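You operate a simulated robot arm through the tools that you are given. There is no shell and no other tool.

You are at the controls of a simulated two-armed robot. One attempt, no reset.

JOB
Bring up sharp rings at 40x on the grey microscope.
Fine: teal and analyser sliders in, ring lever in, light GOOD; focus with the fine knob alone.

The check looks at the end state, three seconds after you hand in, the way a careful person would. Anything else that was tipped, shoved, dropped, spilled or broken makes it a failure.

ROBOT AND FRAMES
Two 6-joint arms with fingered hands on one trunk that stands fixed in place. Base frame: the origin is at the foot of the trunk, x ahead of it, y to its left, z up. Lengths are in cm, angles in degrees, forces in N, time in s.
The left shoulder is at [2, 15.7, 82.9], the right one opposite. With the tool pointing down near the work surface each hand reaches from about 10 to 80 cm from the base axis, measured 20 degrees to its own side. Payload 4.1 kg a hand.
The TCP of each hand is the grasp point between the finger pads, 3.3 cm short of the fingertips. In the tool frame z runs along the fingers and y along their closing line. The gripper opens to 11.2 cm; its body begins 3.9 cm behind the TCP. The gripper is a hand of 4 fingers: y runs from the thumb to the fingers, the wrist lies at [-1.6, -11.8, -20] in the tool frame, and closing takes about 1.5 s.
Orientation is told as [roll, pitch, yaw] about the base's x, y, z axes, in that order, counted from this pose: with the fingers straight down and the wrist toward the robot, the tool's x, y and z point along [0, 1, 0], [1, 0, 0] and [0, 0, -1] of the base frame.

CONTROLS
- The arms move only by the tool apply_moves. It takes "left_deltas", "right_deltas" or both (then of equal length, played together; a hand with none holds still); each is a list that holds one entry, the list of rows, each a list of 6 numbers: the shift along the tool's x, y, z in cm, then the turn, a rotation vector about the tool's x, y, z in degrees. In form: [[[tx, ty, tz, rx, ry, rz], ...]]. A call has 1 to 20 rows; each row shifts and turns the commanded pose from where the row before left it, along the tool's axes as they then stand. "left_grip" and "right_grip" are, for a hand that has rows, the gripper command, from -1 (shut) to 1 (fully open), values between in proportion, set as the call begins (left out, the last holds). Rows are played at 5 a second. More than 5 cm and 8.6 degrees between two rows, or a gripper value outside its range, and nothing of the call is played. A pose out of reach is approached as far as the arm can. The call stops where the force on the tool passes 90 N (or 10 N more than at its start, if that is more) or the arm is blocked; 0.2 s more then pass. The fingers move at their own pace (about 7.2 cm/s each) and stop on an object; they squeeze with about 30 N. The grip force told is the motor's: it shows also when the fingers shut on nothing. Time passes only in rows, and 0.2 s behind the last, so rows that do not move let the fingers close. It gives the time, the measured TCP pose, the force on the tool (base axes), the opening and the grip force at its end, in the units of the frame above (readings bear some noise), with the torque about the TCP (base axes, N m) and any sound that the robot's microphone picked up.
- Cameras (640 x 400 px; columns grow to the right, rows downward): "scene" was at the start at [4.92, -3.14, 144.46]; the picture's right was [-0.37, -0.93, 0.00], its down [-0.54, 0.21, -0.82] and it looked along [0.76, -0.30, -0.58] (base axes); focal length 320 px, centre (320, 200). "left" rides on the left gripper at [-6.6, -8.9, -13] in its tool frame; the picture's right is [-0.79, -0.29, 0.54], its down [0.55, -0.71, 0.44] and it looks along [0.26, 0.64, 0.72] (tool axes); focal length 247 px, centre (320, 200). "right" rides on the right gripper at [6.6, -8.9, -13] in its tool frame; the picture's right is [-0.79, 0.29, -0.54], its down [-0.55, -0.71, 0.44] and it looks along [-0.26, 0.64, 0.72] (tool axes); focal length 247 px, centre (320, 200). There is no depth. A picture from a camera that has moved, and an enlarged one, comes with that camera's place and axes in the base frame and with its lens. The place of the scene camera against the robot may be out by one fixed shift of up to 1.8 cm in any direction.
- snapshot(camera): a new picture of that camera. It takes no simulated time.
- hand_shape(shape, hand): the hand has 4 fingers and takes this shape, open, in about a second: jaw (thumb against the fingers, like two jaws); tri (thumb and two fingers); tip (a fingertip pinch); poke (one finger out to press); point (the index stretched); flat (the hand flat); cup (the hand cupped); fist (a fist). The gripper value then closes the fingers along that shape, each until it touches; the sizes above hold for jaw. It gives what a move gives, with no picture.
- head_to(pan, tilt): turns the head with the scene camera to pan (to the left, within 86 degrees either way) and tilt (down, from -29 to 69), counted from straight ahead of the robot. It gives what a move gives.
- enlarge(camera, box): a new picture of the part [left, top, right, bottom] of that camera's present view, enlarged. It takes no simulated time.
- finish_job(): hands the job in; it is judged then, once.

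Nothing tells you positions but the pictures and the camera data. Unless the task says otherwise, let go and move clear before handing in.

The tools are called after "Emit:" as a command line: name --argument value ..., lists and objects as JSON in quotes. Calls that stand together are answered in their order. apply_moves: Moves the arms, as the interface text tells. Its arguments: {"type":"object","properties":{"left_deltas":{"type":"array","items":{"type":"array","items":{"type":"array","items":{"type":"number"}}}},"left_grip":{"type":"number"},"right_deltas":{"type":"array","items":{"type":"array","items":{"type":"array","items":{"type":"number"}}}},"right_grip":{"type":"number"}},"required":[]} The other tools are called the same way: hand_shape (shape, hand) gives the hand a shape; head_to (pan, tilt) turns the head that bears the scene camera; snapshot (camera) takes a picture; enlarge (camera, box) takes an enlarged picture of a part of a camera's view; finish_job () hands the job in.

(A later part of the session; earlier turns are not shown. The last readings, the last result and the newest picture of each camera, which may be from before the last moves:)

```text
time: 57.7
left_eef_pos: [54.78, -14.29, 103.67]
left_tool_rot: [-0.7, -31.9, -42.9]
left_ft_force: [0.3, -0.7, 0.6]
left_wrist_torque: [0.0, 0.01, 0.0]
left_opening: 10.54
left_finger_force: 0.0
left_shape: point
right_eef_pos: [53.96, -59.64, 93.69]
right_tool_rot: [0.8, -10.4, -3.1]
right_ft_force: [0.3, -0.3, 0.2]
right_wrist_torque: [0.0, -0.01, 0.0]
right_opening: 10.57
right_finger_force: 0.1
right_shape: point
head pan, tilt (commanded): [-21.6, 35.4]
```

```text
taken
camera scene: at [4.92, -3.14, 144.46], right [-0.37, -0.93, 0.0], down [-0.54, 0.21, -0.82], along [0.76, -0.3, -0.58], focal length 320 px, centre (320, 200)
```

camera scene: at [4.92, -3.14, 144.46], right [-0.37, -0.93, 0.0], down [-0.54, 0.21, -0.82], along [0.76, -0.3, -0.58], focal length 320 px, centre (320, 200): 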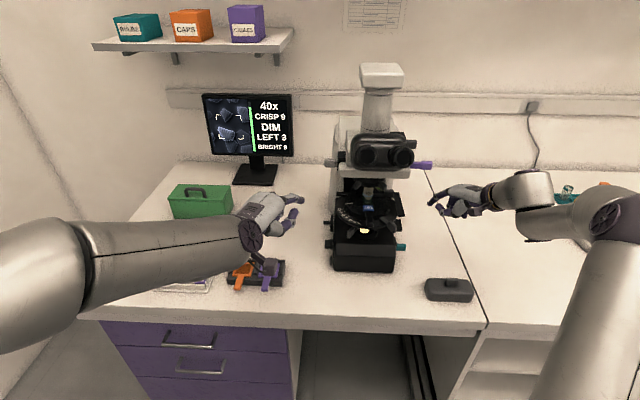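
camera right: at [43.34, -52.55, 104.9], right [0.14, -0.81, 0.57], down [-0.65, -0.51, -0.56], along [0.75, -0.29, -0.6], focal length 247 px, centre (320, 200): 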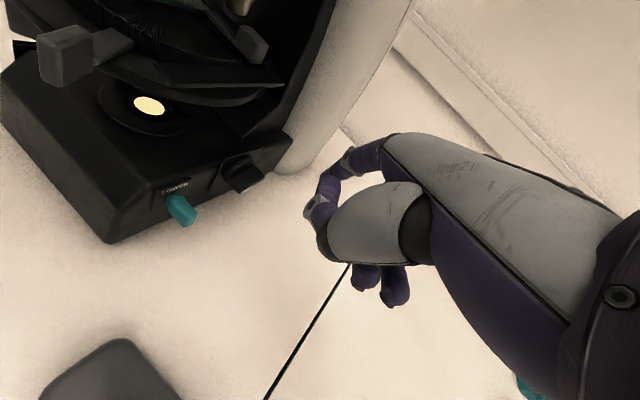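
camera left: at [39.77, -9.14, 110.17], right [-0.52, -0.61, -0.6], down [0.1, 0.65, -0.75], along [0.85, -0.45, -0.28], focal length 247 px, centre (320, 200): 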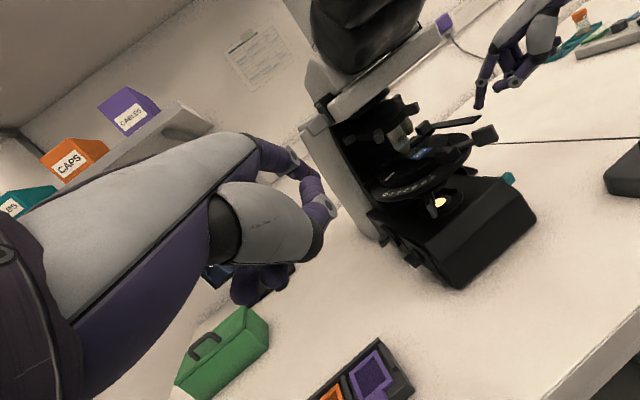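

Emit:
apply_moves --left_deltas '[[[0, -2.13, 3.4, 0, 0, 0], [0, -2.13, 3.4, 0, 0, 0], [0, -1.6, 2.55, 0, 0, 0]]]'

Emit:
snapshot --camera "left"

Emit:
enlarge --camera "left" --box '[370, 130, 530, 230]'

```text
time: 58.5
left_eef_pos: [54.74, -14.44, 92.82]
left_tool_rot: [-0.5, -31.9, -43.0]
left_ft_force: [0.0, 0.3, -0.5]
left_wrist_torque: [0.03, 0.03, 0.0]
left_opening: 10.54
left_finger_force: 0.0
left_shape: point
right_eef_pos: [53.96, -59.63, 93.7]
right_tool_rot: [0.7, -10.3, -3.1]
right_ft_force: [0.5, -0.9, -0.9]
right_wrist_torque: [0.03, 0.02, 0.01]
right_opening: 10.57
right_finger_force: 0.0
right_shape: point
head pan, tilt (commanded): [-21.6, 35.4]
```

```text
taken
camera left: at [39.62, -9.17, 99.22], right [-0.52, -0.61, -0.6], down [0.1, 0.65, -0.75], along [0.85, -0.45, -0.27], focal length 247 px, centre (320, 200)
```

left: 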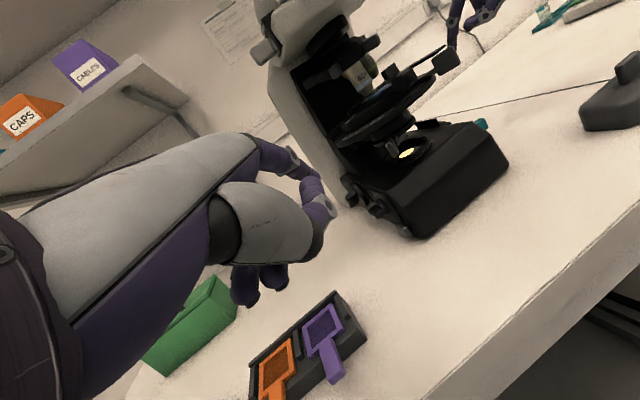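

```text
4.00 times, centred on (450, 180) of left
camera zoom: at [39.62, -9.17, 99.22], right [-0.52, -0.61, -0.6], down [0.1, 0.65, -0.75], along [0.85, -0.45, -0.27], focal length 988 px, centre (-200, 280)
```

zoom: 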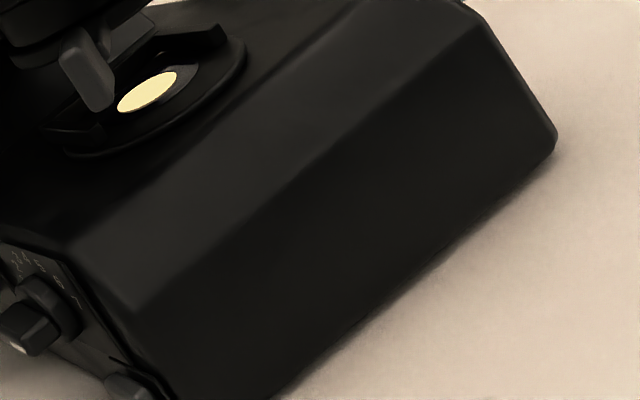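

Emit:
enlarge --camera "left" --box '[335, 165, 415, 235]'

Emit:
enlarge --camera "left" --box '[355, 180, 395, 225]'

```text
5.71 times, centred on (375, 200) of left
camera zoom: at [39.62, -9.17, 99.22], right [-0.52, -0.61, -0.6], down [0.1, 0.65, -0.75], along [0.85, -0.45, -0.27], focal length 1411 px, centre (6, 200)
```

zoom: 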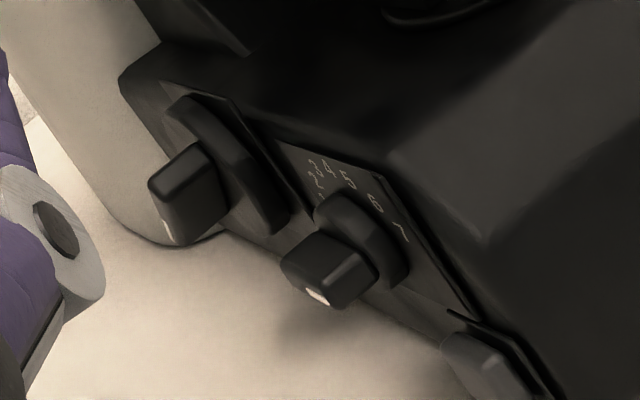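

```text
8.89 times, centred on (375, 202) of left
camera zoom: at [39.62, -9.17, 99.22], right [-0.52, -0.61, -0.6], down [0.1, 0.65, -0.75], along [0.85, -0.45, -0.27], focal length 2195 px, centre (-169, 178)
```

zoom: 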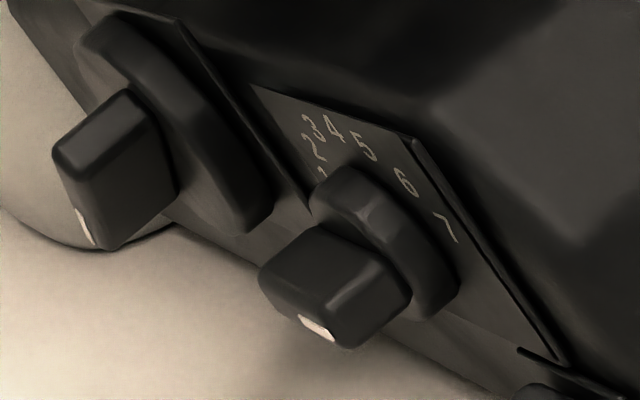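

Emit:
enlarge --camera "left" --box '[364, 192, 390, 220]'

Emit:
enlarge --camera "left" --box '[345, 180, 380, 215]'

```text
14.29 times, centred on (377, 206) of left
camera zoom: at [39.62, -9.17, 99.22], right [-0.52, -0.61, -0.6], down [0.1, 0.65, -0.75], along [0.85, -0.45, -0.27], focal length 3528 px, centre (-494, 114)
```

zoom: 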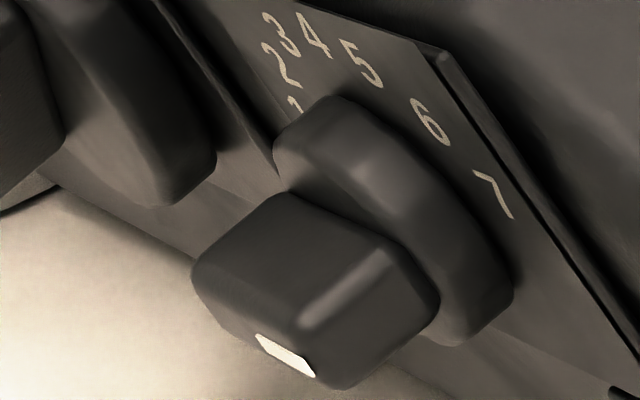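

```text
11.43 times, centred on (362, 198) of left
camera zoom: at [39.62, -9.17, 99.22], right [-0.52, -0.61, -0.6], down [0.1, 0.65, -0.75], along [0.85, -0.45, -0.27], focal length 2823 px, centre (-166, 229)
```

zoom: 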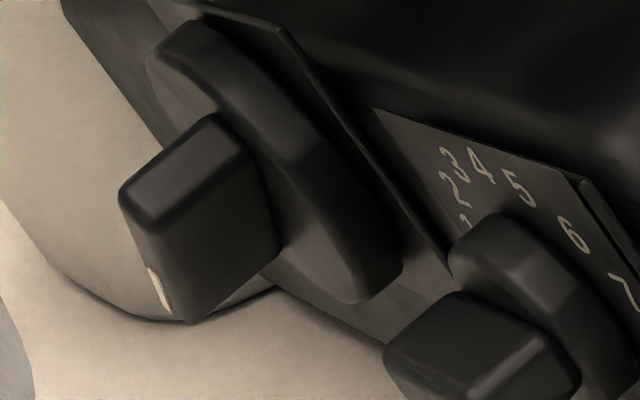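

I can't judge the dial's pointer from this grazing view. I'll turn the left hand so its camera sees the microscope's left side more squarely.

Emit:
apply_moves --left_deltas '[[[2.44, 1.73, 1.08, 0, 0, 0], [2.44, 1.73, 1.08, 0, 0, 0], [0, 0, 0, 0, -4.24, 6.78], [0, 0, 0, 0, -4.24, 6.78], [0, 0, 0, 0, -4.24, 6.78], [0, 0, 0, 0, -4.24, 6.78]]]'

Emit:
snapshot --camera "left"

```text
time: 59.9
left_eef_pos: [60.99, -13.75, 92.57]
left_tool_rot: [-0.6, -32.2, -75.0]
left_ft_force: [-0.7, 0.8, 0.9]
left_wrist_torque: [0.03, -0.02, 0.01]
left_opening: 10.57
left_finger_force: 0.0
left_shape: point
right_eef_pos: [54.03, -59.66, 93.72]
right_tool_rot: [0.7, -10.5, -3.2]
right_ft_force: [0.1, 0.2, -0.5]
right_wrist_torque: [-0.02, 0.02, 0.04]
right_opening: 10.58
right_finger_force: 0.0
right_shape: point
head pan, tilt (commanded): [-21.6, 35.4]
```

```text
taken
camera left: at [51.0, -1.27, 99.0], right [-0.76, -0.25, -0.6], down [0.43, 0.5, -0.75], along [0.48, -0.83, -0.27], focal length 247 px, centre (320, 200)
```

left: 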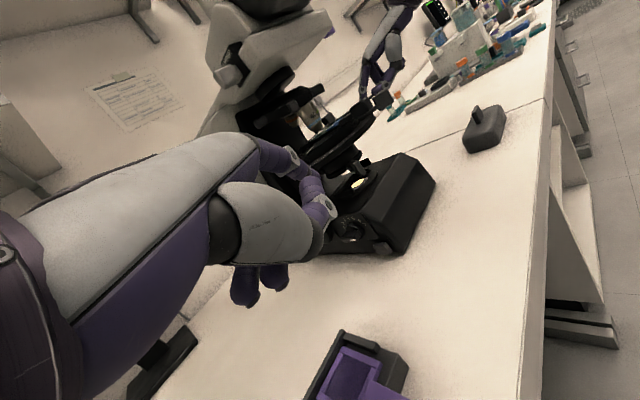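

Emit:
enlarge --camera "left" --box '[320, 205, 390, 260]'

Emit:
enlarge --camera "left" --box '[325, 210, 370, 245]'

```text
7.27 times, centred on (355, 232) of left
camera zoom: at [51.0, -1.27, 99.0], right [-0.76, -0.25, -0.6], down [0.43, 0.5, -0.75], along [0.48, -0.83, -0.27], focal length 1796 px, centre (66, -36)
```

zoom: 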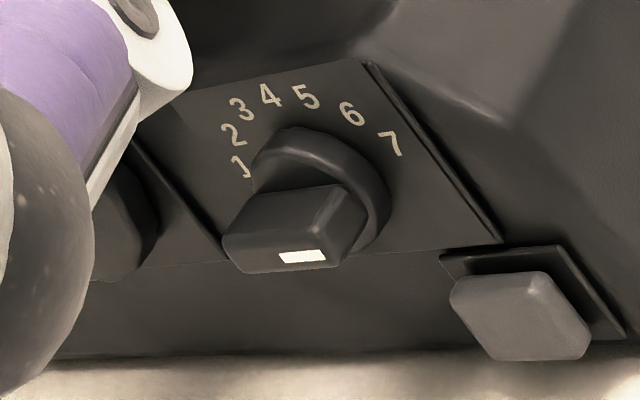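

```text
11.43 times, centred on (348, 228) of left
camera zoom: at [51.0, -1.27, 99.0], right [-0.76, -0.25, -0.6], down [0.43, 0.5, -0.75], along [0.48, -0.83, -0.27], focal length 2823 px, centre (6, -114)
```

zoom: 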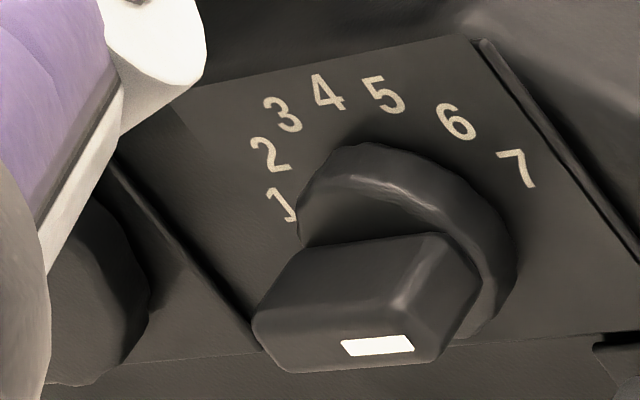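

The pointer is on the front end of the bar, near 7. I'll bring the left finger above the bar's back end and press it down slightly to see how the light reading responds.

Emit:
apply_moves --left_deltas '[[[0, 0, 0, 0, 4.24, -6.78], [0, 0, 0, 0, 4.24, -6.78], [0, 0, 0, 0, 4.24, -6.78], [0, 0, 0, 0, 4.24, -6.78], [-1.79, 1.21, 2.15, 0, 0, 0], [-1.79, 1.21, 2.15, 0, 0, 0], [-1.79, 1.21, 2.15, 0, 0, 0]]]'

Emit:
snapshot --camera "left"

Emit:
enlarge --camera "scene" --box '[270, 180, 390, 270]'

```text
time: 61.5
left_eef_pos: [62.12, -22.13, 89.08]
left_tool_rot: [-0.5, -31.9, -42.9]
left_ft_force: [-0.1, 0.5, -0.6]
left_wrist_torque: [0.0, 0.0, -0.04]
left_opening: 10.59
left_finger_force: 0.0
left_shape: point
right_eef_pos: [54.03, -59.65, 93.73]
right_tool_rot: [0.6, -10.3, -3.3]
right_ft_force: [-0.5, -0.3, 1.3]
right_wrist_torque: [-0.02, 0.02, -0.06]
right_opening: 10.56
right_finger_force: 0.0
right_shape: point
head pan, tilt (commanded): [-21.6, 35.4]
```

```text
taken
camera left: at [47.05, -16.92, 95.56], right [-0.52, -0.61, -0.6], down [0.1, 0.65, -0.75], along [0.85, -0.45, -0.27], focal length 247 px, centre (320, 200)
```

left: 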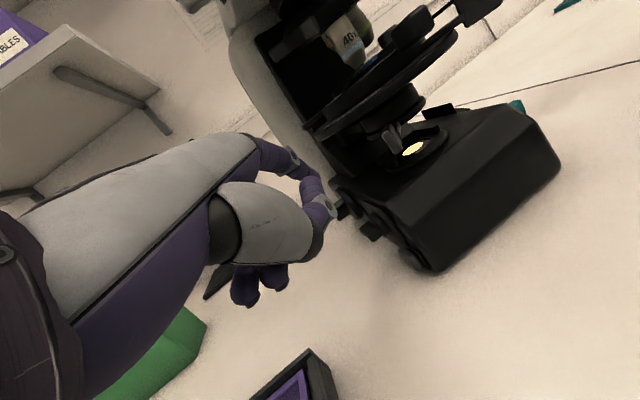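

```text
4.44 times, centred on (330, 225) of scene
camera zoom: at [4.91, -3.11, 144.46], right [-0.37, -0.93, 0.0], down [-0.54, 0.21, -0.82], along [0.76, -0.3, -0.58], focal length 1425 px, centre (276, 89)
```

zoom: 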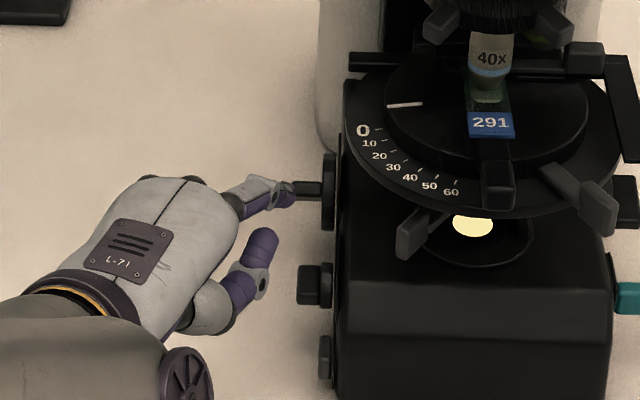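

Emit:
apply_moves --left_deltas '[[[0.07, 1.78, 1.11, 0, 0, 0], [0, -1.46, 2.33, 0, 0, 0], [0, -1.46, 2.33, 0, 0, 0]]]'

Emit:
enlarge --camera "scene" --box '[280, 205, 370, 275]'

Emit:
enlarge --camera "left" --box '[260, 120, 440, 260]'

Emit:
enlarge --camera "scene" --box '[198, 88, 298, 190]'

```text
time: 62.3
left_eef_pos: [63.6, -23.51, 83.71]
left_tool_rot: [-0.5, -31.9, -43.0]
left_ft_force: [0.4, -0.6, -0.3]
left_wrist_torque: [0.0, 0.02, -0.02]
left_opening: 10.53
left_finger_force: 0.0
left_shape: point
right_eef_pos: [53.98, -59.68, 93.72]
right_tool_rot: [0.7, -10.3, -3.1]
right_ft_force: [0.1, -0.5, 0.7]
right_wrist_torque: [-0.02, -0.02, -0.01]
right_opening: 10.54
right_finger_force: 0.1
right_shape: point
head pan, tilt (commanded): [-21.6, 35.4]
```

```text
5.71 times, centred on (325, 240) of scene
camera zoom: at [4.9, -3.14, 144.46], right [-0.37, -0.93, 0.0], down [-0.54, 0.21, -0.82], along [0.76, -0.3, -0.58], focal length 1832 px, centre (291, -29)
```

zoom: 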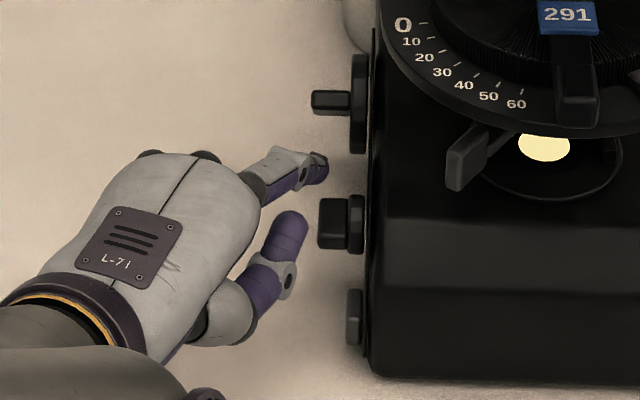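

```text
2.86 times, centred on (350, 190) of left
camera zoom: at [48.6, -18.22, 90.08], right [-0.52, -0.61, -0.6], down [0.1, 0.65, -0.75], along [0.85, -0.45, -0.27], focal length 706 px, centre (234, 229)
```

zoom: 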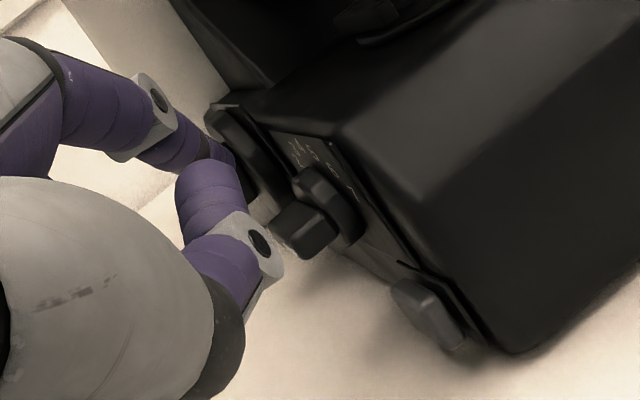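

```text
3.92 times, centred on (248, 139) of scene
camera zoom: at [4.9, -3.14, 144.46], right [-0.37, -0.93, 0.0], down [-0.54, 0.21, -0.82], along [0.76, -0.3, -0.58], focal length 1257 px, centre (602, 439)
```

zoom: 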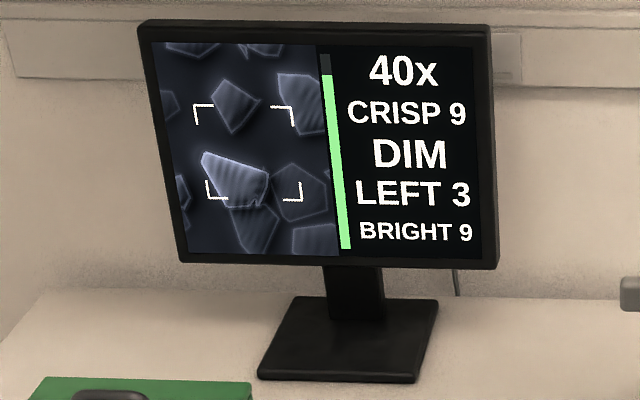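

Emit:
apply_moves --left_deltas '[[[0, -0.42, 0.68, 0, 0, 0], [0, -0.42, 0.68, 0, 0, 0], [0, -0.16, 0.25, 0, 0, 0]]]'

Emit:
enlarge --camera "scene" --box '[280, 205, 370, 275]'

Emit:
enlarge --camera "scene" --box '[198, 88, 298, 190]'

```text
time: 63.1
left_eef_pos: [63.52, -23.6, 81.66]
left_tool_rot: [-0.5, -31.8, -42.9]
left_ft_force: [-0.2, 0.1, -0.5]
left_wrist_torque: [-0.01, 0.05, -0.02]
left_opening: 10.55
left_finger_force: 0.2
left_shape: point
right_eef_pos: [53.9, -59.78, 93.68]
right_tool_rot: [0.6, -10.3, -3.2]
right_ft_force: [-0.8, 0.5, 0.5]
right_wrist_torque: [0.01, 0.02, 0.05]
right_opening: 10.58
right_finger_force: 0.0
right_shape: point
head pan, tilt (commanded): [-21.6, 35.4]
```

```text
5.71 times, centred on (325, 240) of scene
camera zoom: at [4.92, -3.14, 144.46], right [-0.37, -0.93, 0.0], down [-0.54, 0.21, -0.82], along [0.76, -0.3, -0.58], focal length 1832 px, centre (291, -29)
```

zoom: 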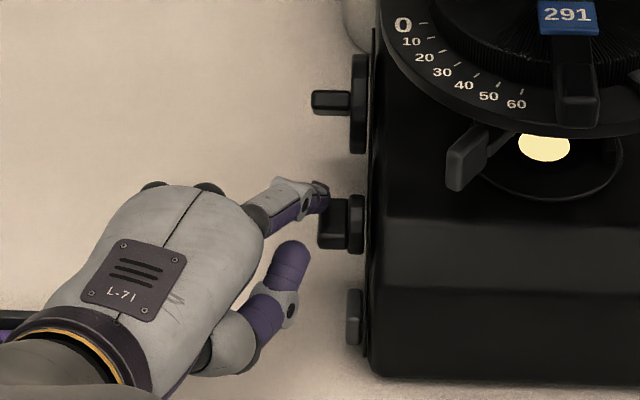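

```text
3.92 times, centred on (248, 139) of scene
camera zoom: at [4.92, -3.14, 144.46], right [-0.37, -0.93, 0.0], down [-0.54, 0.21, -0.82], along [0.76, -0.3, -0.58], focal length 1257 px, centre (602, 439)
```

zoom: 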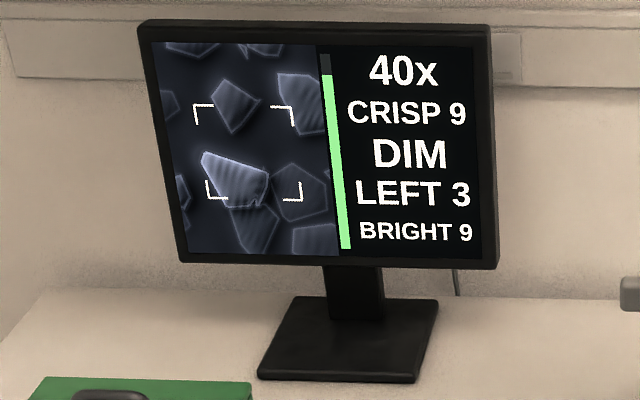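

Emit:
apply_moves --left_deltas '[[[-0.38, 0.11, 0.07, 0, 0, 0], [0, -0.16, 0.25, 0, 0, 0], [0, -0.16, 0.25, 0, 0, 0]]]'

Emit:
enlarge --camera "scene" --box '[280, 205, 370, 275]'

Emit:
enlarge --camera "scene" --box '[198, 88, 298, 190]'

```text
time: 63.9
left_eef_pos: [63.41, -23.8, 81.15]
left_tool_rot: [-0.5, -31.9, -42.9]
left_ft_force: [-0.5, 0.2, 1.5]
left_wrist_torque: [-0.09, -0.09, -0.02]
left_opening: 0.0
left_finger_force: 0.1
left_shape: point
right_eef_pos: [54.1, -59.66, 93.67]
right_tool_rot: [0.6, -10.4, -3.2]
right_ft_force: [0.0, -0.6, -0.2]
right_wrist_torque: [-0.03, -0.01, 0.0]
right_opening: 10.56
right_finger_force: 0.0
right_shape: point
head pan, tilt (commanded): [-21.6, 35.4]
```

```text
5.71 times, centred on (325, 240) of scene
camera zoom: at [4.91, -3.14, 144.46], right [-0.37, -0.93, 0.0], down [-0.54, 0.21, -0.82], along [0.76, -0.3, -0.58], focal length 1832 px, centre (291, -29)
```

zoom: 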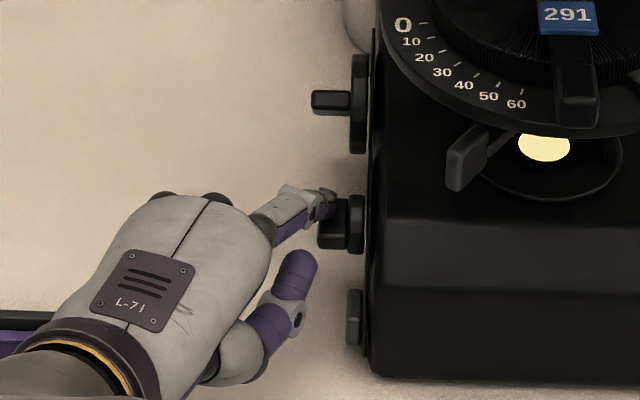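

```text
3.92 times, centred on (248, 139) of scene
camera zoom: at [4.91, -3.14, 144.46], right [-0.37, -0.93, 0.0], down [-0.54, 0.21, -0.82], along [0.76, -0.3, -0.58], focal length 1257 px, centre (602, 439)
```

zoom: 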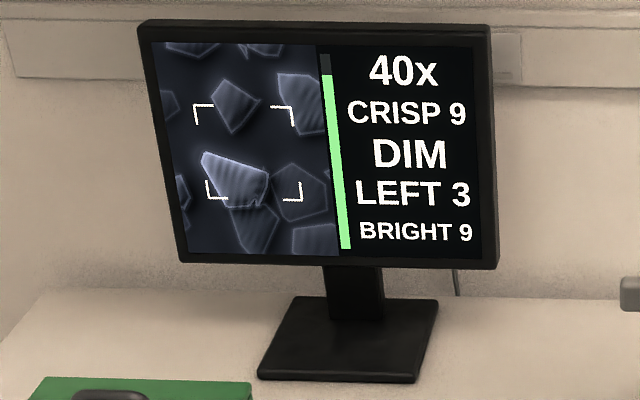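

Emit:
apply_moves --left_deltas '[[[0, -0.16, 0.25, 0, 0, 0], [0, -0.16, 0.25, 0, 0, 0]]]'

Emit:
enlarge --camera "scene" --box '[280, 205, 370, 275]'

Emit:
enlarge --camera "scene" --box '[198, 88, 298, 190]'

Emit:
enlarge --camera "left" --box '[260, 120, 440, 260]'

```text
time: 64.5
left_eef_pos: [63.53, -23.81, 80.74]
left_tool_rot: [-0.6, -32.1, -43.0]
left_ft_force: [-4.6, 1.8, 6.5]
left_wrist_torque: [-0.46, -0.39, -0.13]
left_opening: 0.0
left_finger_force: 0.0
left_shape: point
right_eef_pos: [53.97, -59.69, 93.7]
right_tool_rot: [0.7, -10.4, -3.2]
right_ft_force: [0.9, 0.0, -0.1]
right_wrist_torque: [0.02, 0.02, 0.0]
right_opening: 10.55
right_finger_force: 0.0
right_shape: point
head pan, tilt (commanded): [-21.6, 35.4]
```

```text
5.71 times, centred on (325, 240) of scene
camera zoom: at [4.88, -3.13, 144.46], right [-0.37, -0.93, 0.0], down [-0.54, 0.21, -0.82], along [0.76, -0.3, -0.58], focal length 1832 px, centre (291, -29)
```

zoom: 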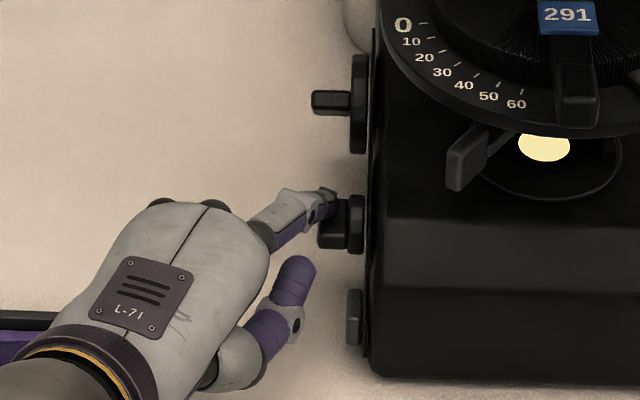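

```text
3.92 times, centred on (248, 139) of scene
camera zoom: at [4.88, -3.13, 144.46], right [-0.37, -0.93, 0.0], down [-0.54, 0.21, -0.82], along [0.76, -0.3, -0.58], focal length 1257 px, centre (602, 439)
```

zoom: 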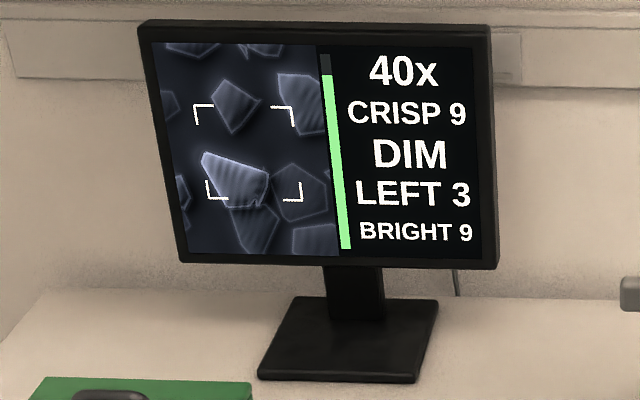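

```text
2.86 times, centred on (350, 190) of left
camera zoom: at [48.45, -18.57, 87.13], right [-0.51, -0.61, -0.6], down [0.1, 0.65, -0.75], along [0.85, -0.45, -0.27], focal length 706 px, centre (234, 229)
```

zoom: 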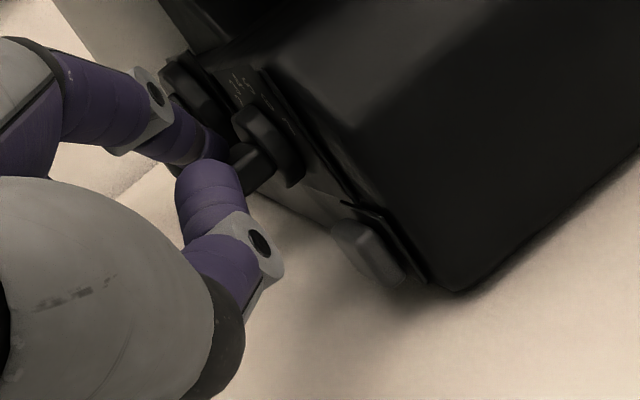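

Emit:
apply_moves --left_deltas '[[[0, 0.53, -0.85, 0, 0, 0], [0.26, 0.64, 0.4, 0, 0, 0], [0, -0.4, 0.64, 0, 0, 0]]]'

Emit:
enlarge --camera "scene" --box '[300, 215, 360, 255]'

Emit:
enlarge --camera "left" --box '[290, 130, 370, 200]'

```text
time: 65.3
left_eef_pos: [64.24, -24.09, 80.88]
left_tool_rot: [-0.6, -32.0, -42.9]
left_ft_force: [-1.6, 1.2, 4.3]
left_wrist_torque: [-0.22, -0.18, -0.04]
left_opening: 0.0
left_finger_force: 0.0
left_shape: point
right_eef_pos: [53.99, -59.72, 93.7]
right_tool_rot: [0.6, -10.3, -3.2]
right_ft_force: [-0.8, 0.4, -0.3]
right_wrist_torque: [0.01, 0.06, -0.01]
right_opening: 10.55
right_finger_force: 0.1
right_shape: point
head pan, tilt (commanded): [-21.6, 35.4]
```

```text
10.00 times, centred on (330, 235) of scene
camera zoom: at [4.91, -3.13, 144.46], right [-0.37, -0.93, 0.0], down [-0.54, 0.21, -0.82], along [0.76, -0.3, -0.58], focal length 3205 px, centre (220, -150)
```

zoom: 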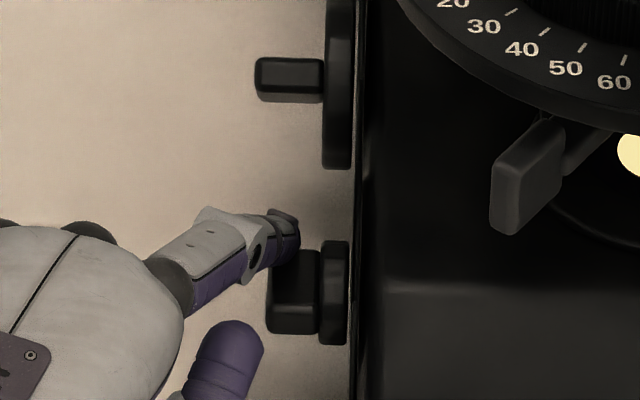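

```text
5.71 times, centred on (330, 165) of left
camera zoom: at [49.25, -18.91, 87.32], right [-0.51, -0.61, -0.6], down [0.1, 0.65, -0.75], along [0.85, -0.45, -0.27], focal length 1411 px, centre (263, 400)
```

zoom: 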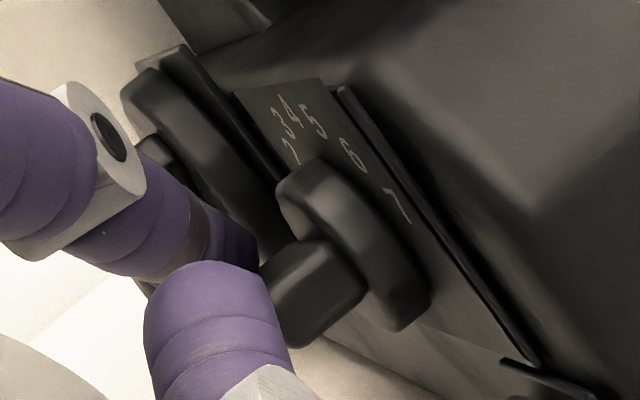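

Emit:
apply_moves --left_deltas '[[[0, -0.16, 0.25, 0, 0, 0], [0, -0.16, 0.25, 0, 0, 0]]]'

Emit:
enlarge --camera "scene" --box '[300, 215, 360, 255]'

Emit:
enlarge --camera "scene" --box '[198, 88, 298, 190]'

```text
time: 65.9
left_eef_pos: [64.36, -24.14, 80.25]
left_tool_rot: [-0.7, -32.0, -42.9]
left_ft_force: [0.4, 1.8, 4.8]
left_wrist_torque: [-0.3, -0.17, 0.07]
left_opening: 0.02
left_finger_force: 0.1
left_shape: point
right_eef_pos: [54.03, -59.65, 93.59]
right_tool_rot: [0.7, -10.5, -3.2]
right_ft_force: [-0.6, 1.0, 0.7]
right_wrist_torque: [0.01, -0.03, -0.02]
right_opening: 10.57
right_finger_force: 0.0
right_shape: point
head pan, tilt (commanded): [-21.6, 35.4]
```

```text
10.00 times, centred on (330, 235) of scene
camera zoom: at [4.91, -3.13, 144.46], right [-0.37, -0.93, 0.0], down [-0.54, 0.21, -0.82], along [0.76, -0.3, -0.58], focal length 3205 px, centre (220, -150)
```

zoom: 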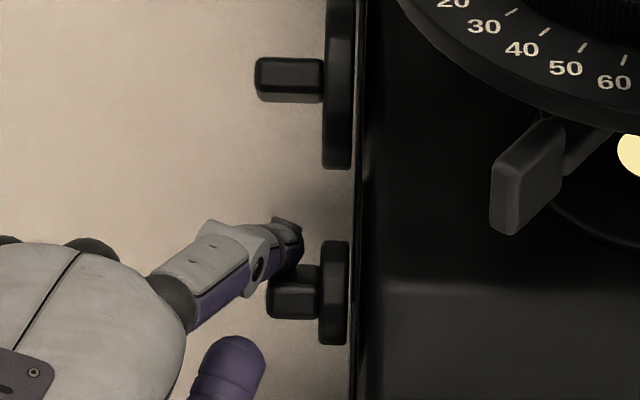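

```text
3.92 times, centred on (248, 139) of scene
camera zoom: at [4.91, -3.13, 144.46], right [-0.37, -0.93, 0.0], down [-0.54, 0.21, -0.82], along [0.76, -0.3, -0.58], focal length 1257 px, centre (602, 439)
```

zoom: 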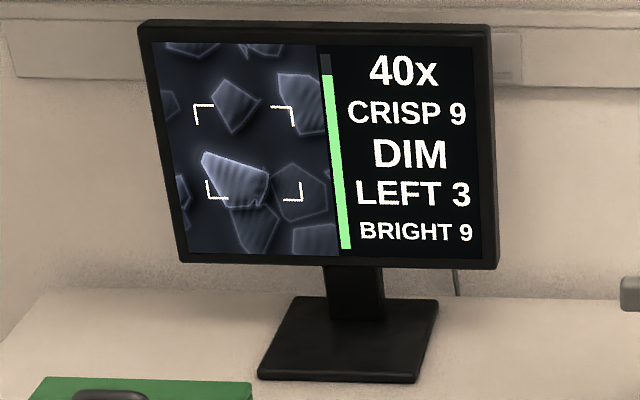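

Emit:
apply_moves --left_deltas '[[[0, -0.16, 0.25, 0, 0, 0], [0, -0.16, 0.25, 0, 0, 0]]]'

Emit:
enlarge --camera "scene" --box '[300, 215, 360, 255]'

Emit:
enlarge --camera "scene" --box '[198, 88, 298, 190]'

Emit:
enlarge --camera "left" --box '[290, 130, 370, 200]'

```text
time: 66.5
left_eef_pos: [64.35, -24.15, 79.75]
left_tool_rot: [-0.6, -32.0, -42.8]
left_ft_force: [1.3, 1.7, 8.1]
left_wrist_torque: [-0.55, -0.26, 0.13]
left_opening: 0.01
left_finger_force: 0.0
left_shape: point
right_eef_pos: [54.01, -59.57, 93.66]
right_tool_rot: [0.7, -10.5, -3.2]
right_ft_force: [0.2, 0.3, -0.1]
right_wrist_torque: [0.02, -0.01, 0.0]
right_opening: 10.57
right_finger_force: 0.1
right_shape: point
head pan, tilt (commanded): [-21.6, 35.4]
```

```text
10.00 times, centred on (330, 235) of scene
camera zoom: at [4.9, -3.12, 144.46], right [-0.37, -0.93, 0.0], down [-0.54, 0.21, -0.82], along [0.76, -0.3, -0.58], focal length 3205 px, centre (220, -150)
```

zoom: 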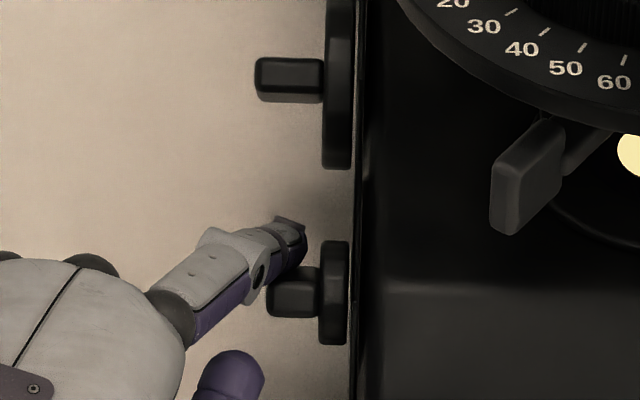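

```text
3.92 times, centred on (248, 139) of scene
camera zoom: at [4.9, -3.12, 144.46], right [-0.37, -0.93, 0.0], down [-0.54, 0.21, -0.82], along [0.76, -0.3, -0.58], focal length 1257 px, centre (602, 439)
```

zoom: 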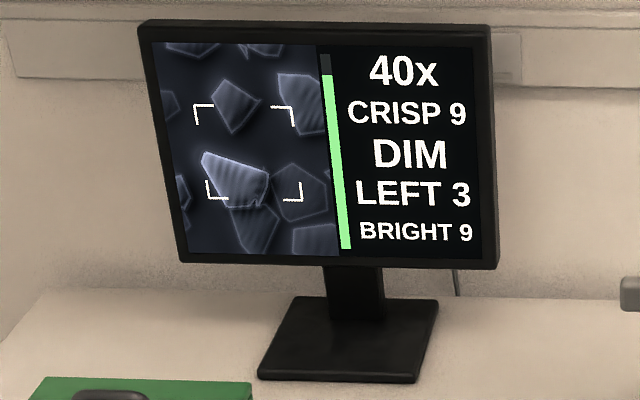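

```text
5.71 times, centred on (330, 165) of left
camera zoom: at [49.26, -18.95, 86.14], right [-0.51, -0.61, -0.6], down [0.1, 0.65, -0.75], along [0.85, -0.45, -0.27], focal length 1411 px, centre (263, 400)
```

zoom: 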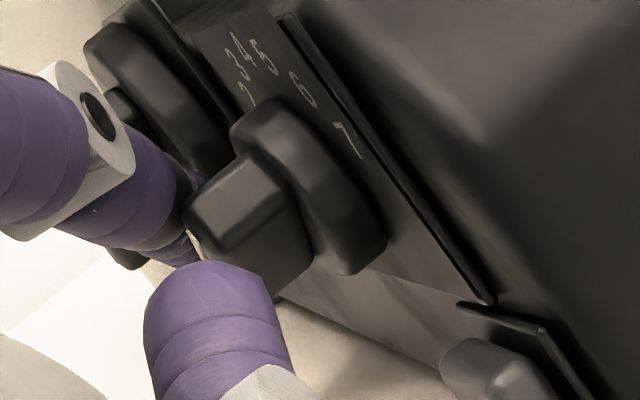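

The dial turned (front end up) but the light reading did not change, so I'll try the other direction. I'll lift off, move forward of the axis and press the front end down.

Emit:
apply_moves --left_deltas '[[[0, 1.06, -1.7, 0, 0, 0], [0, 1.06, -1.7, 0, 0, 0], [-0.48, -1.21, -0.75, 0, 0, 0], [-0.48, -1.21, -0.75, 0, 0, 0]]]'

Emit:
enlarge --camera "scene" --box '[290, 205, 370, 265]'

Emit:
enlarge --camera "left" --box '[270, 130, 390, 230]'

Emit:
enlarge --camera "scene" --box '[198, 88, 298, 190]'

```text
time: 67.5
left_eef_pos: [61.67, -22.82, 83.65]
left_tool_rot: [-0.6, -32.0, -42.9]
left_ft_force: [0.5, 0.6, -0.3]
left_wrist_torque: [-0.01, 0.0, 0.01]
left_opening: 0.0
left_finger_force: 0.0
left_shape: point
right_eef_pos: [54.07, -59.62, 93.79]
right_tool_rot: [0.7, -10.4, -3.3]
right_ft_force: [0.2, 0.3, -1.4]
right_wrist_torque: [-0.01, 0.0, 0.02]
right_opening: 10.54
right_finger_force: 0.1
right_shape: point
head pan, tilt (commanded): [-21.6, 35.4]
```

```text
6.67 times, centred on (330, 235) of scene
camera zoom: at [4.93, -3.15, 144.46], right [-0.37, -0.93, 0.0], down [-0.54, 0.21, -0.82], along [0.76, -0.3, -0.58], focal length 2137 px, centre (253, -33)
```

zoom: 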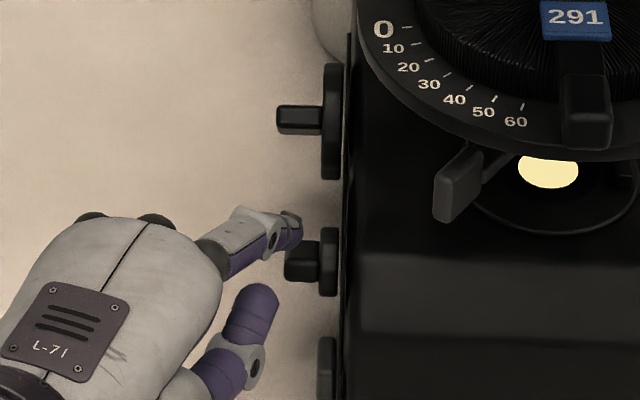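

```text
4.00 times, centred on (330, 180) of left
camera zoom: at [46.53, -17.62, 90.09], right [-0.52, -0.61, -0.6], down [0.1, 0.65, -0.75], along [0.85, -0.45, -0.28], focal length 988 px, centre (280, 280)
```

zoom: 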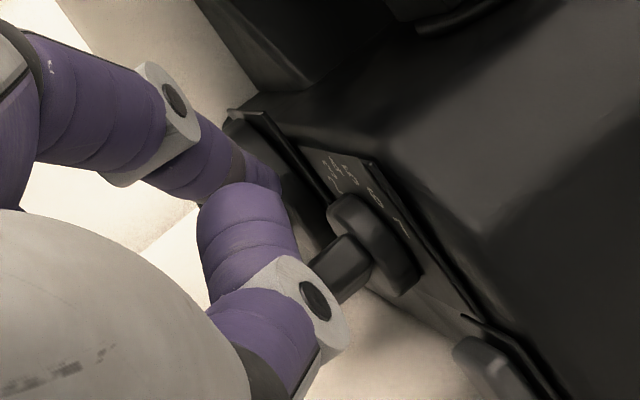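

```text
3.92 times, centred on (248, 139) of scene
camera zoom: at [4.93, -3.15, 144.46], right [-0.37, -0.93, 0.0], down [-0.54, 0.21, -0.82], along [0.76, -0.3, -0.58], focal length 1257 px, centre (602, 439)
```

zoom: 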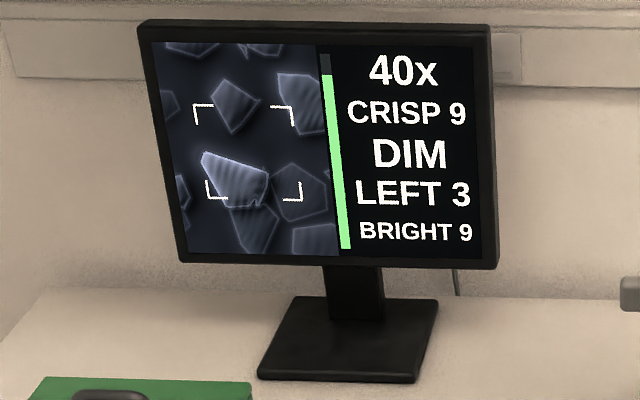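

Emit:
apply_moves --left_deltas '[[[0, -0.32, 0.51, 0, 0, 0], [0, -0.32, 0.51, 0, 0, 0], [0, -0.32, 0.51, 0, 0, 0]]]'

Emit:
enlarge --camera "scene" --box '[290, 205, 370, 265]'

Emit:
enlarge --camera "scene" --box '[198, 88, 298, 190]'

```text
time: 68.3
left_eef_pos: [61.55, -22.86, 81.74]
left_tool_rot: [-0.6, -31.9, -42.9]
left_ft_force: [0.1, 0.0, 0.2]
left_wrist_torque: [0.01, -0.02, -0.01]
left_opening: 0.0
left_finger_force: 0.1
left_shape: point
right_eef_pos: [54.01, -59.67, 93.71]
right_tool_rot: [0.8, -10.4, -3.1]
right_ft_force: [-0.7, 0.9, -1.2]
right_wrist_torque: [0.01, 0.0, 0.0]
right_opening: 10.58
right_finger_force: 0.1
right_shape: point
head pan, tilt (commanded): [-21.6, 35.4]
```

```text
6.67 times, centred on (330, 235) of scene
camera zoom: at [4.91, -3.14, 144.46], right [-0.37, -0.93, 0.0], down [-0.54, 0.21, -0.82], along [0.76, -0.3, -0.58], focal length 2137 px, centre (253, -33)
```

zoom: 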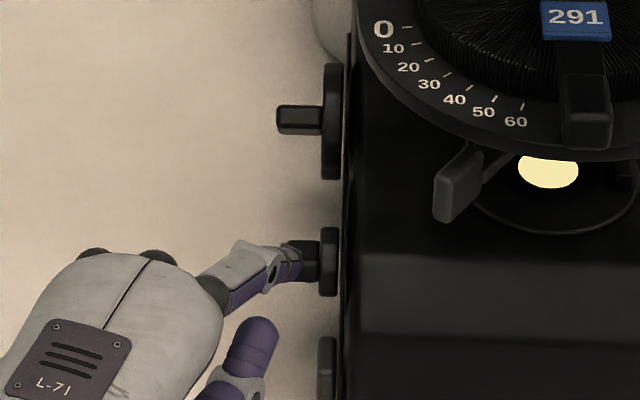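

```text
3.92 times, centred on (248, 139) of scene
camera zoom: at [4.91, -3.14, 144.46], right [-0.37, -0.93, 0.0], down [-0.54, 0.21, -0.82], along [0.76, -0.3, -0.58], focal length 1257 px, centre (602, 439)
```

zoom: 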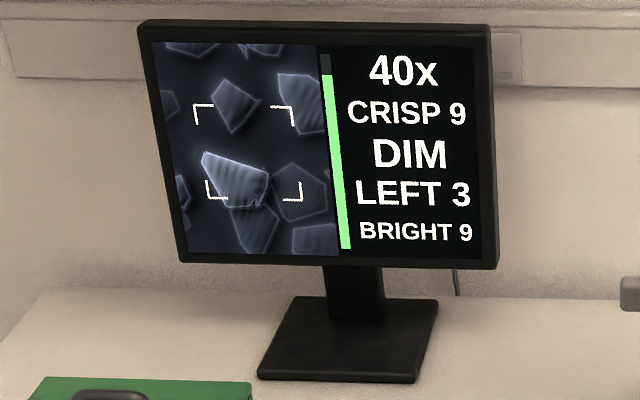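

Emit:
apply_moves --left_deltas '[[[0, 0.85, -1.36, 0, 0, 0], [-0.03, 0.73, 0.45, 0, 0, 0], [0, -0.26, 0.42, 0, 0, 0]]]'

Emit:
enlarge --camera "scene" --box '[290, 205, 370, 265]'

Emit:
enlarge --camera "left" --box '[270, 130, 390, 230]'

```text
time: 69.1
left_eef_pos: [62.12, -23.55, 82.89]
left_tool_rot: [-0.6, -31.9, -43.0]
left_ft_force: [0.9, -0.2, 0.2]
left_wrist_torque: [0.0, 0.0, 0.0]
left_opening: 0.0
left_finger_force: 0.0
left_shape: point
right_eef_pos: [54.02, -59.59, 93.84]
right_tool_rot: [0.8, -10.4, -3.1]
right_ft_force: [0.3, -0.1, 0.0]
right_wrist_torque: [0.02, 0.01, -0.01]
right_opening: 10.57
right_finger_force: 0.2
right_shape: point
head pan, tilt (commanded): [-21.6, 35.4]
```

```text
6.67 times, centred on (330, 235) of scene
camera zoom: at [4.92, -3.14, 144.46], right [-0.37, -0.93, 0.0], down [-0.54, 0.21, -0.82], along [0.76, -0.3, -0.58], focal length 2137 px, centre (253, -33)
```

zoom: 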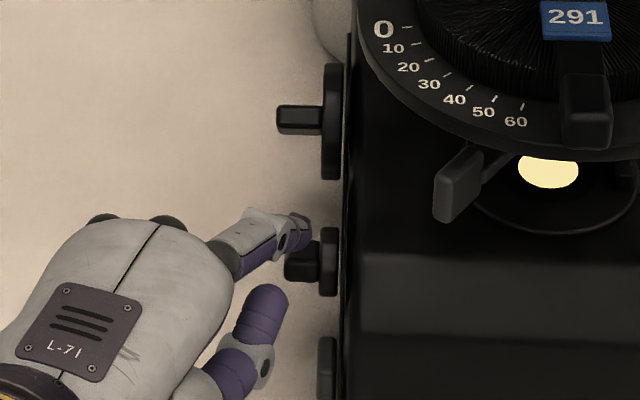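

```text
4.00 times, centred on (330, 180) of left
camera zoom: at [47.06, -18.27, 89.33], right [-0.52, -0.61, -0.6], down [0.1, 0.65, -0.75], along [0.85, -0.45, -0.28], focal length 988 px, centre (280, 280)
```

zoom: 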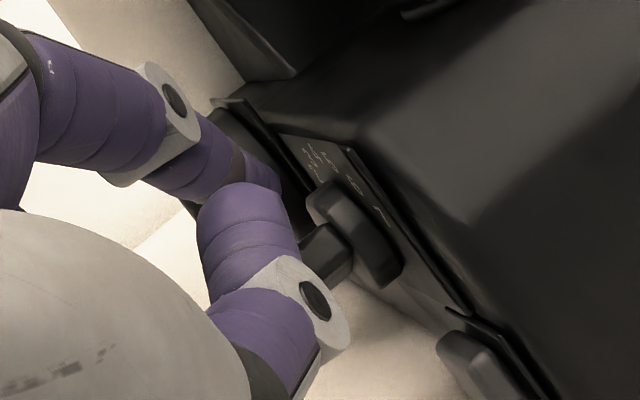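

Emit:
apply_moves --left_deltas '[[[0, -0.21, 0.34, 0, 0, 0], [0, -0.21, 0.34, 0, 0, 0], [0, -0.21, 0.34, 0, 0, 0]]]'

Emit:
enlarge --camera "scene" --box '[290, 205, 370, 265]'

Emit:
enlarge --camera "scene" --box '[198, 88, 298, 190]'

```text
time: 69.9
left_eef_pos: [62.02, -23.48, 81.82]
left_tool_rot: [-0.6, -32.1, -42.9]
left_ft_force: [-0.9, 0.3, 1.1]
left_wrist_torque: [-0.06, -0.05, -0.02]
left_opening: 0.03
left_finger_force: 0.1
left_shape: point
right_eef_pos: [54.06, -59.63, 93.69]
right_tool_rot: [0.6, -10.4, -3.1]
right_ft_force: [0.4, -0.4, -0.1]
right_wrist_torque: [-0.05, -0.03, 0.02]
right_opening: 10.55
right_finger_force: 0.1
right_shape: point
head pan, tilt (commanded): [-21.6, 35.4]
```

```text
6.67 times, centred on (330, 235) of scene
camera zoom: at [4.91, -3.14, 144.46], right [-0.37, -0.93, 0.0], down [-0.54, 0.21, -0.82], along [0.76, -0.3, -0.58], focal length 2137 px, centre (253, -33)
```

zoom: 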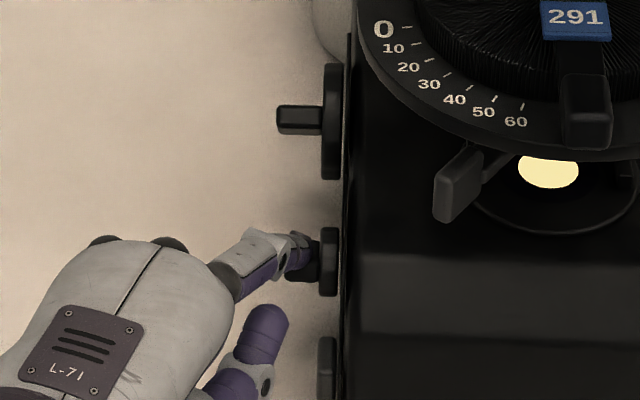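

```text
3.92 times, centred on (248, 139) of scene
camera zoom: at [4.91, -3.14, 144.46], right [-0.37, -0.93, 0.0], down [-0.54, 0.21, -0.82], along [0.76, -0.3, -0.58], focal length 1257 px, centre (602, 439)
```

zoom: 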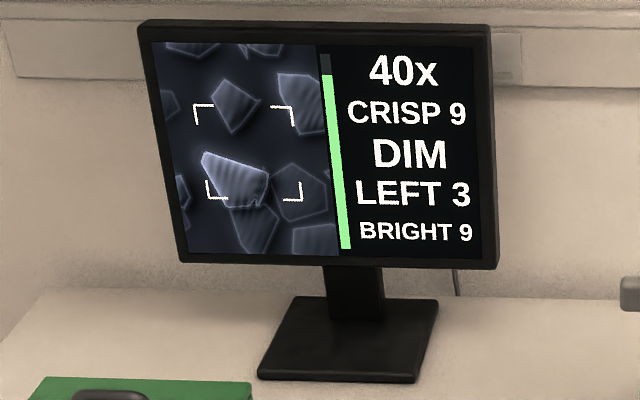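

Emit:
apply_moves --left_deltas '[[[0, -0.18, 0.29, 0, 0, 0], [0, -0.18, 0.29, 0, 0, 0]]]'

Emit:
enlarge --camera "scene" --box '[290, 205, 370, 265]'

Emit:
enlarge --camera "scene" --box '[198, 88, 298, 190]'

```text
time: 70.5
left_eef_pos: [62.13, -23.4, 81.29]
left_tool_rot: [-0.7, -32.1, -42.9]
left_ft_force: [-3.4, 2.3, 7.5]
left_wrist_torque: [-0.53, -0.42, -0.03]
left_opening: 0.0
left_finger_force: 0.0
left_shape: point
right_eef_pos: [54.08, -59.69, 93.75]
right_tool_rot: [0.8, -10.4, -3.2]
right_ft_force: [0.7, 0.5, 0.2]
right_wrist_torque: [0.01, 0.02, -0.02]
right_opening: 10.55
right_finger_force: 0.1
right_shape: point
head pan, tilt (commanded): [-21.6, 35.4]
```

```text
6.67 times, centred on (330, 235) of scene
camera zoom: at [4.89, -3.12, 144.46], right [-0.37, -0.93, 0.0], down [-0.54, 0.21, -0.82], along [0.76, -0.3, -0.58], focal length 2137 px, centre (253, -33)
```

zoom: 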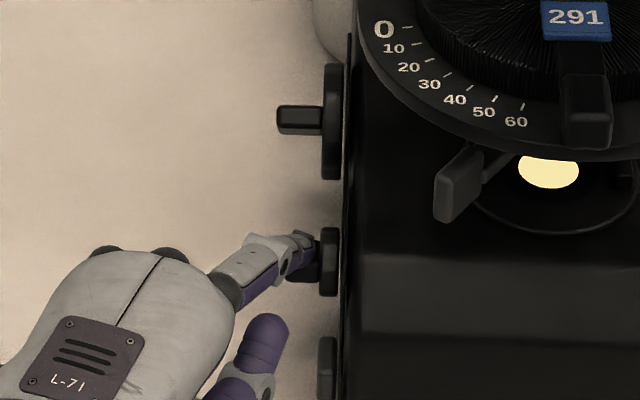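

```text
3.92 times, centred on (248, 139) of scene
camera zoom: at [4.89, -3.12, 144.46], right [-0.37, -0.93, 0.0], down [-0.54, 0.21, -0.82], along [0.76, -0.3, -0.58], focal length 1257 px, centre (602, 439)
```

zoom: 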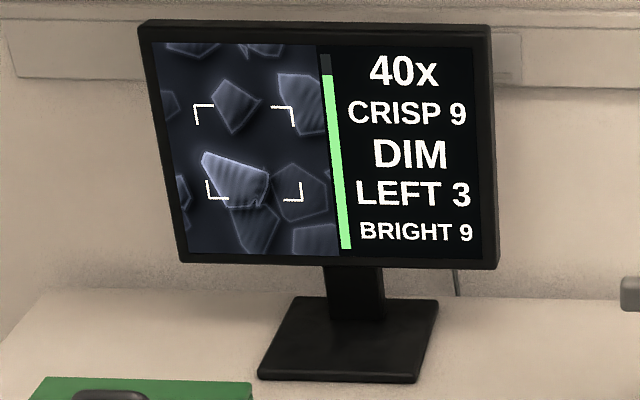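

Emit:
apply_moves --left_deltas '[[[0, 0.64, -1.02, 0, 0, 0], [-0.26, -0.64, -0.4, 0, 0, 0], [0, -0.26, 0.42, 0, 0, 0], [0, -0.26, 0.42, 0, 0, 0]]]'

Emit:
enlarge --camera "scene" --box '[300, 215, 360, 260]'

Emit:
enlarge --camera "left" --box '[270, 130, 390, 230]'

```text
time: 71.5
left_eef_pos: [61.32, -23.09, 81.34]
left_tool_rot: [-0.6, -31.9, -42.9]
left_ft_force: [0.4, 1.0, 0.1]
left_wrist_torque: [-0.01, -0.01, 0.01]
left_opening: 0.0
left_finger_force: 0.0
left_shape: point
right_eef_pos: [53.98, -59.73, 93.6]
right_tool_rot: [0.8, -10.4, -3.1]
right_ft_force: [0.2, 0.1, -0.2]
right_wrist_torque: [-0.03, 0.01, -0.02]
right_opening: 10.58
right_finger_force: 0.0
right_shape: point
head pan, tilt (commanded): [-21.6, 35.4]
```

```text
8.89 times, centred on (330, 238) of scene
camera zoom: at [4.92, -3.14, 144.46], right [-0.37, -0.93, 0.0], down [-0.54, 0.21, -0.82], along [0.76, -0.3, -0.58], focal length 2849 px, centre (231, -133)
```

zoom: 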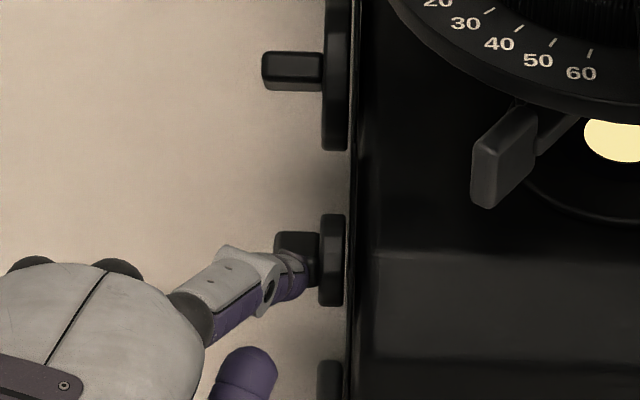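

```text
4.00 times, centred on (330, 180) of left
camera zoom: at [46.31, -17.96, 87.75], right [-0.52, -0.61, -0.6], down [0.1, 0.65, -0.75], along [0.85, -0.45, -0.28], focal length 988 px, centre (280, 280)
```

zoom: 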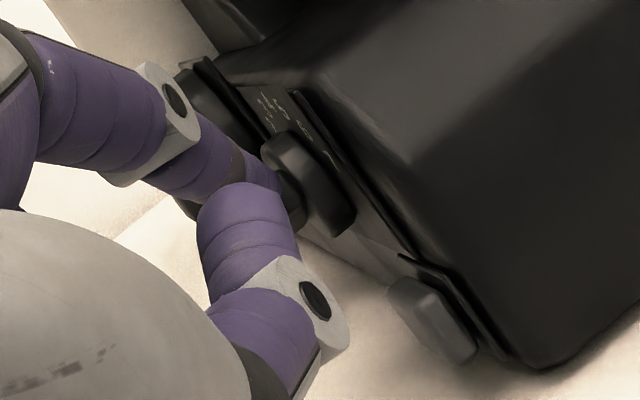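

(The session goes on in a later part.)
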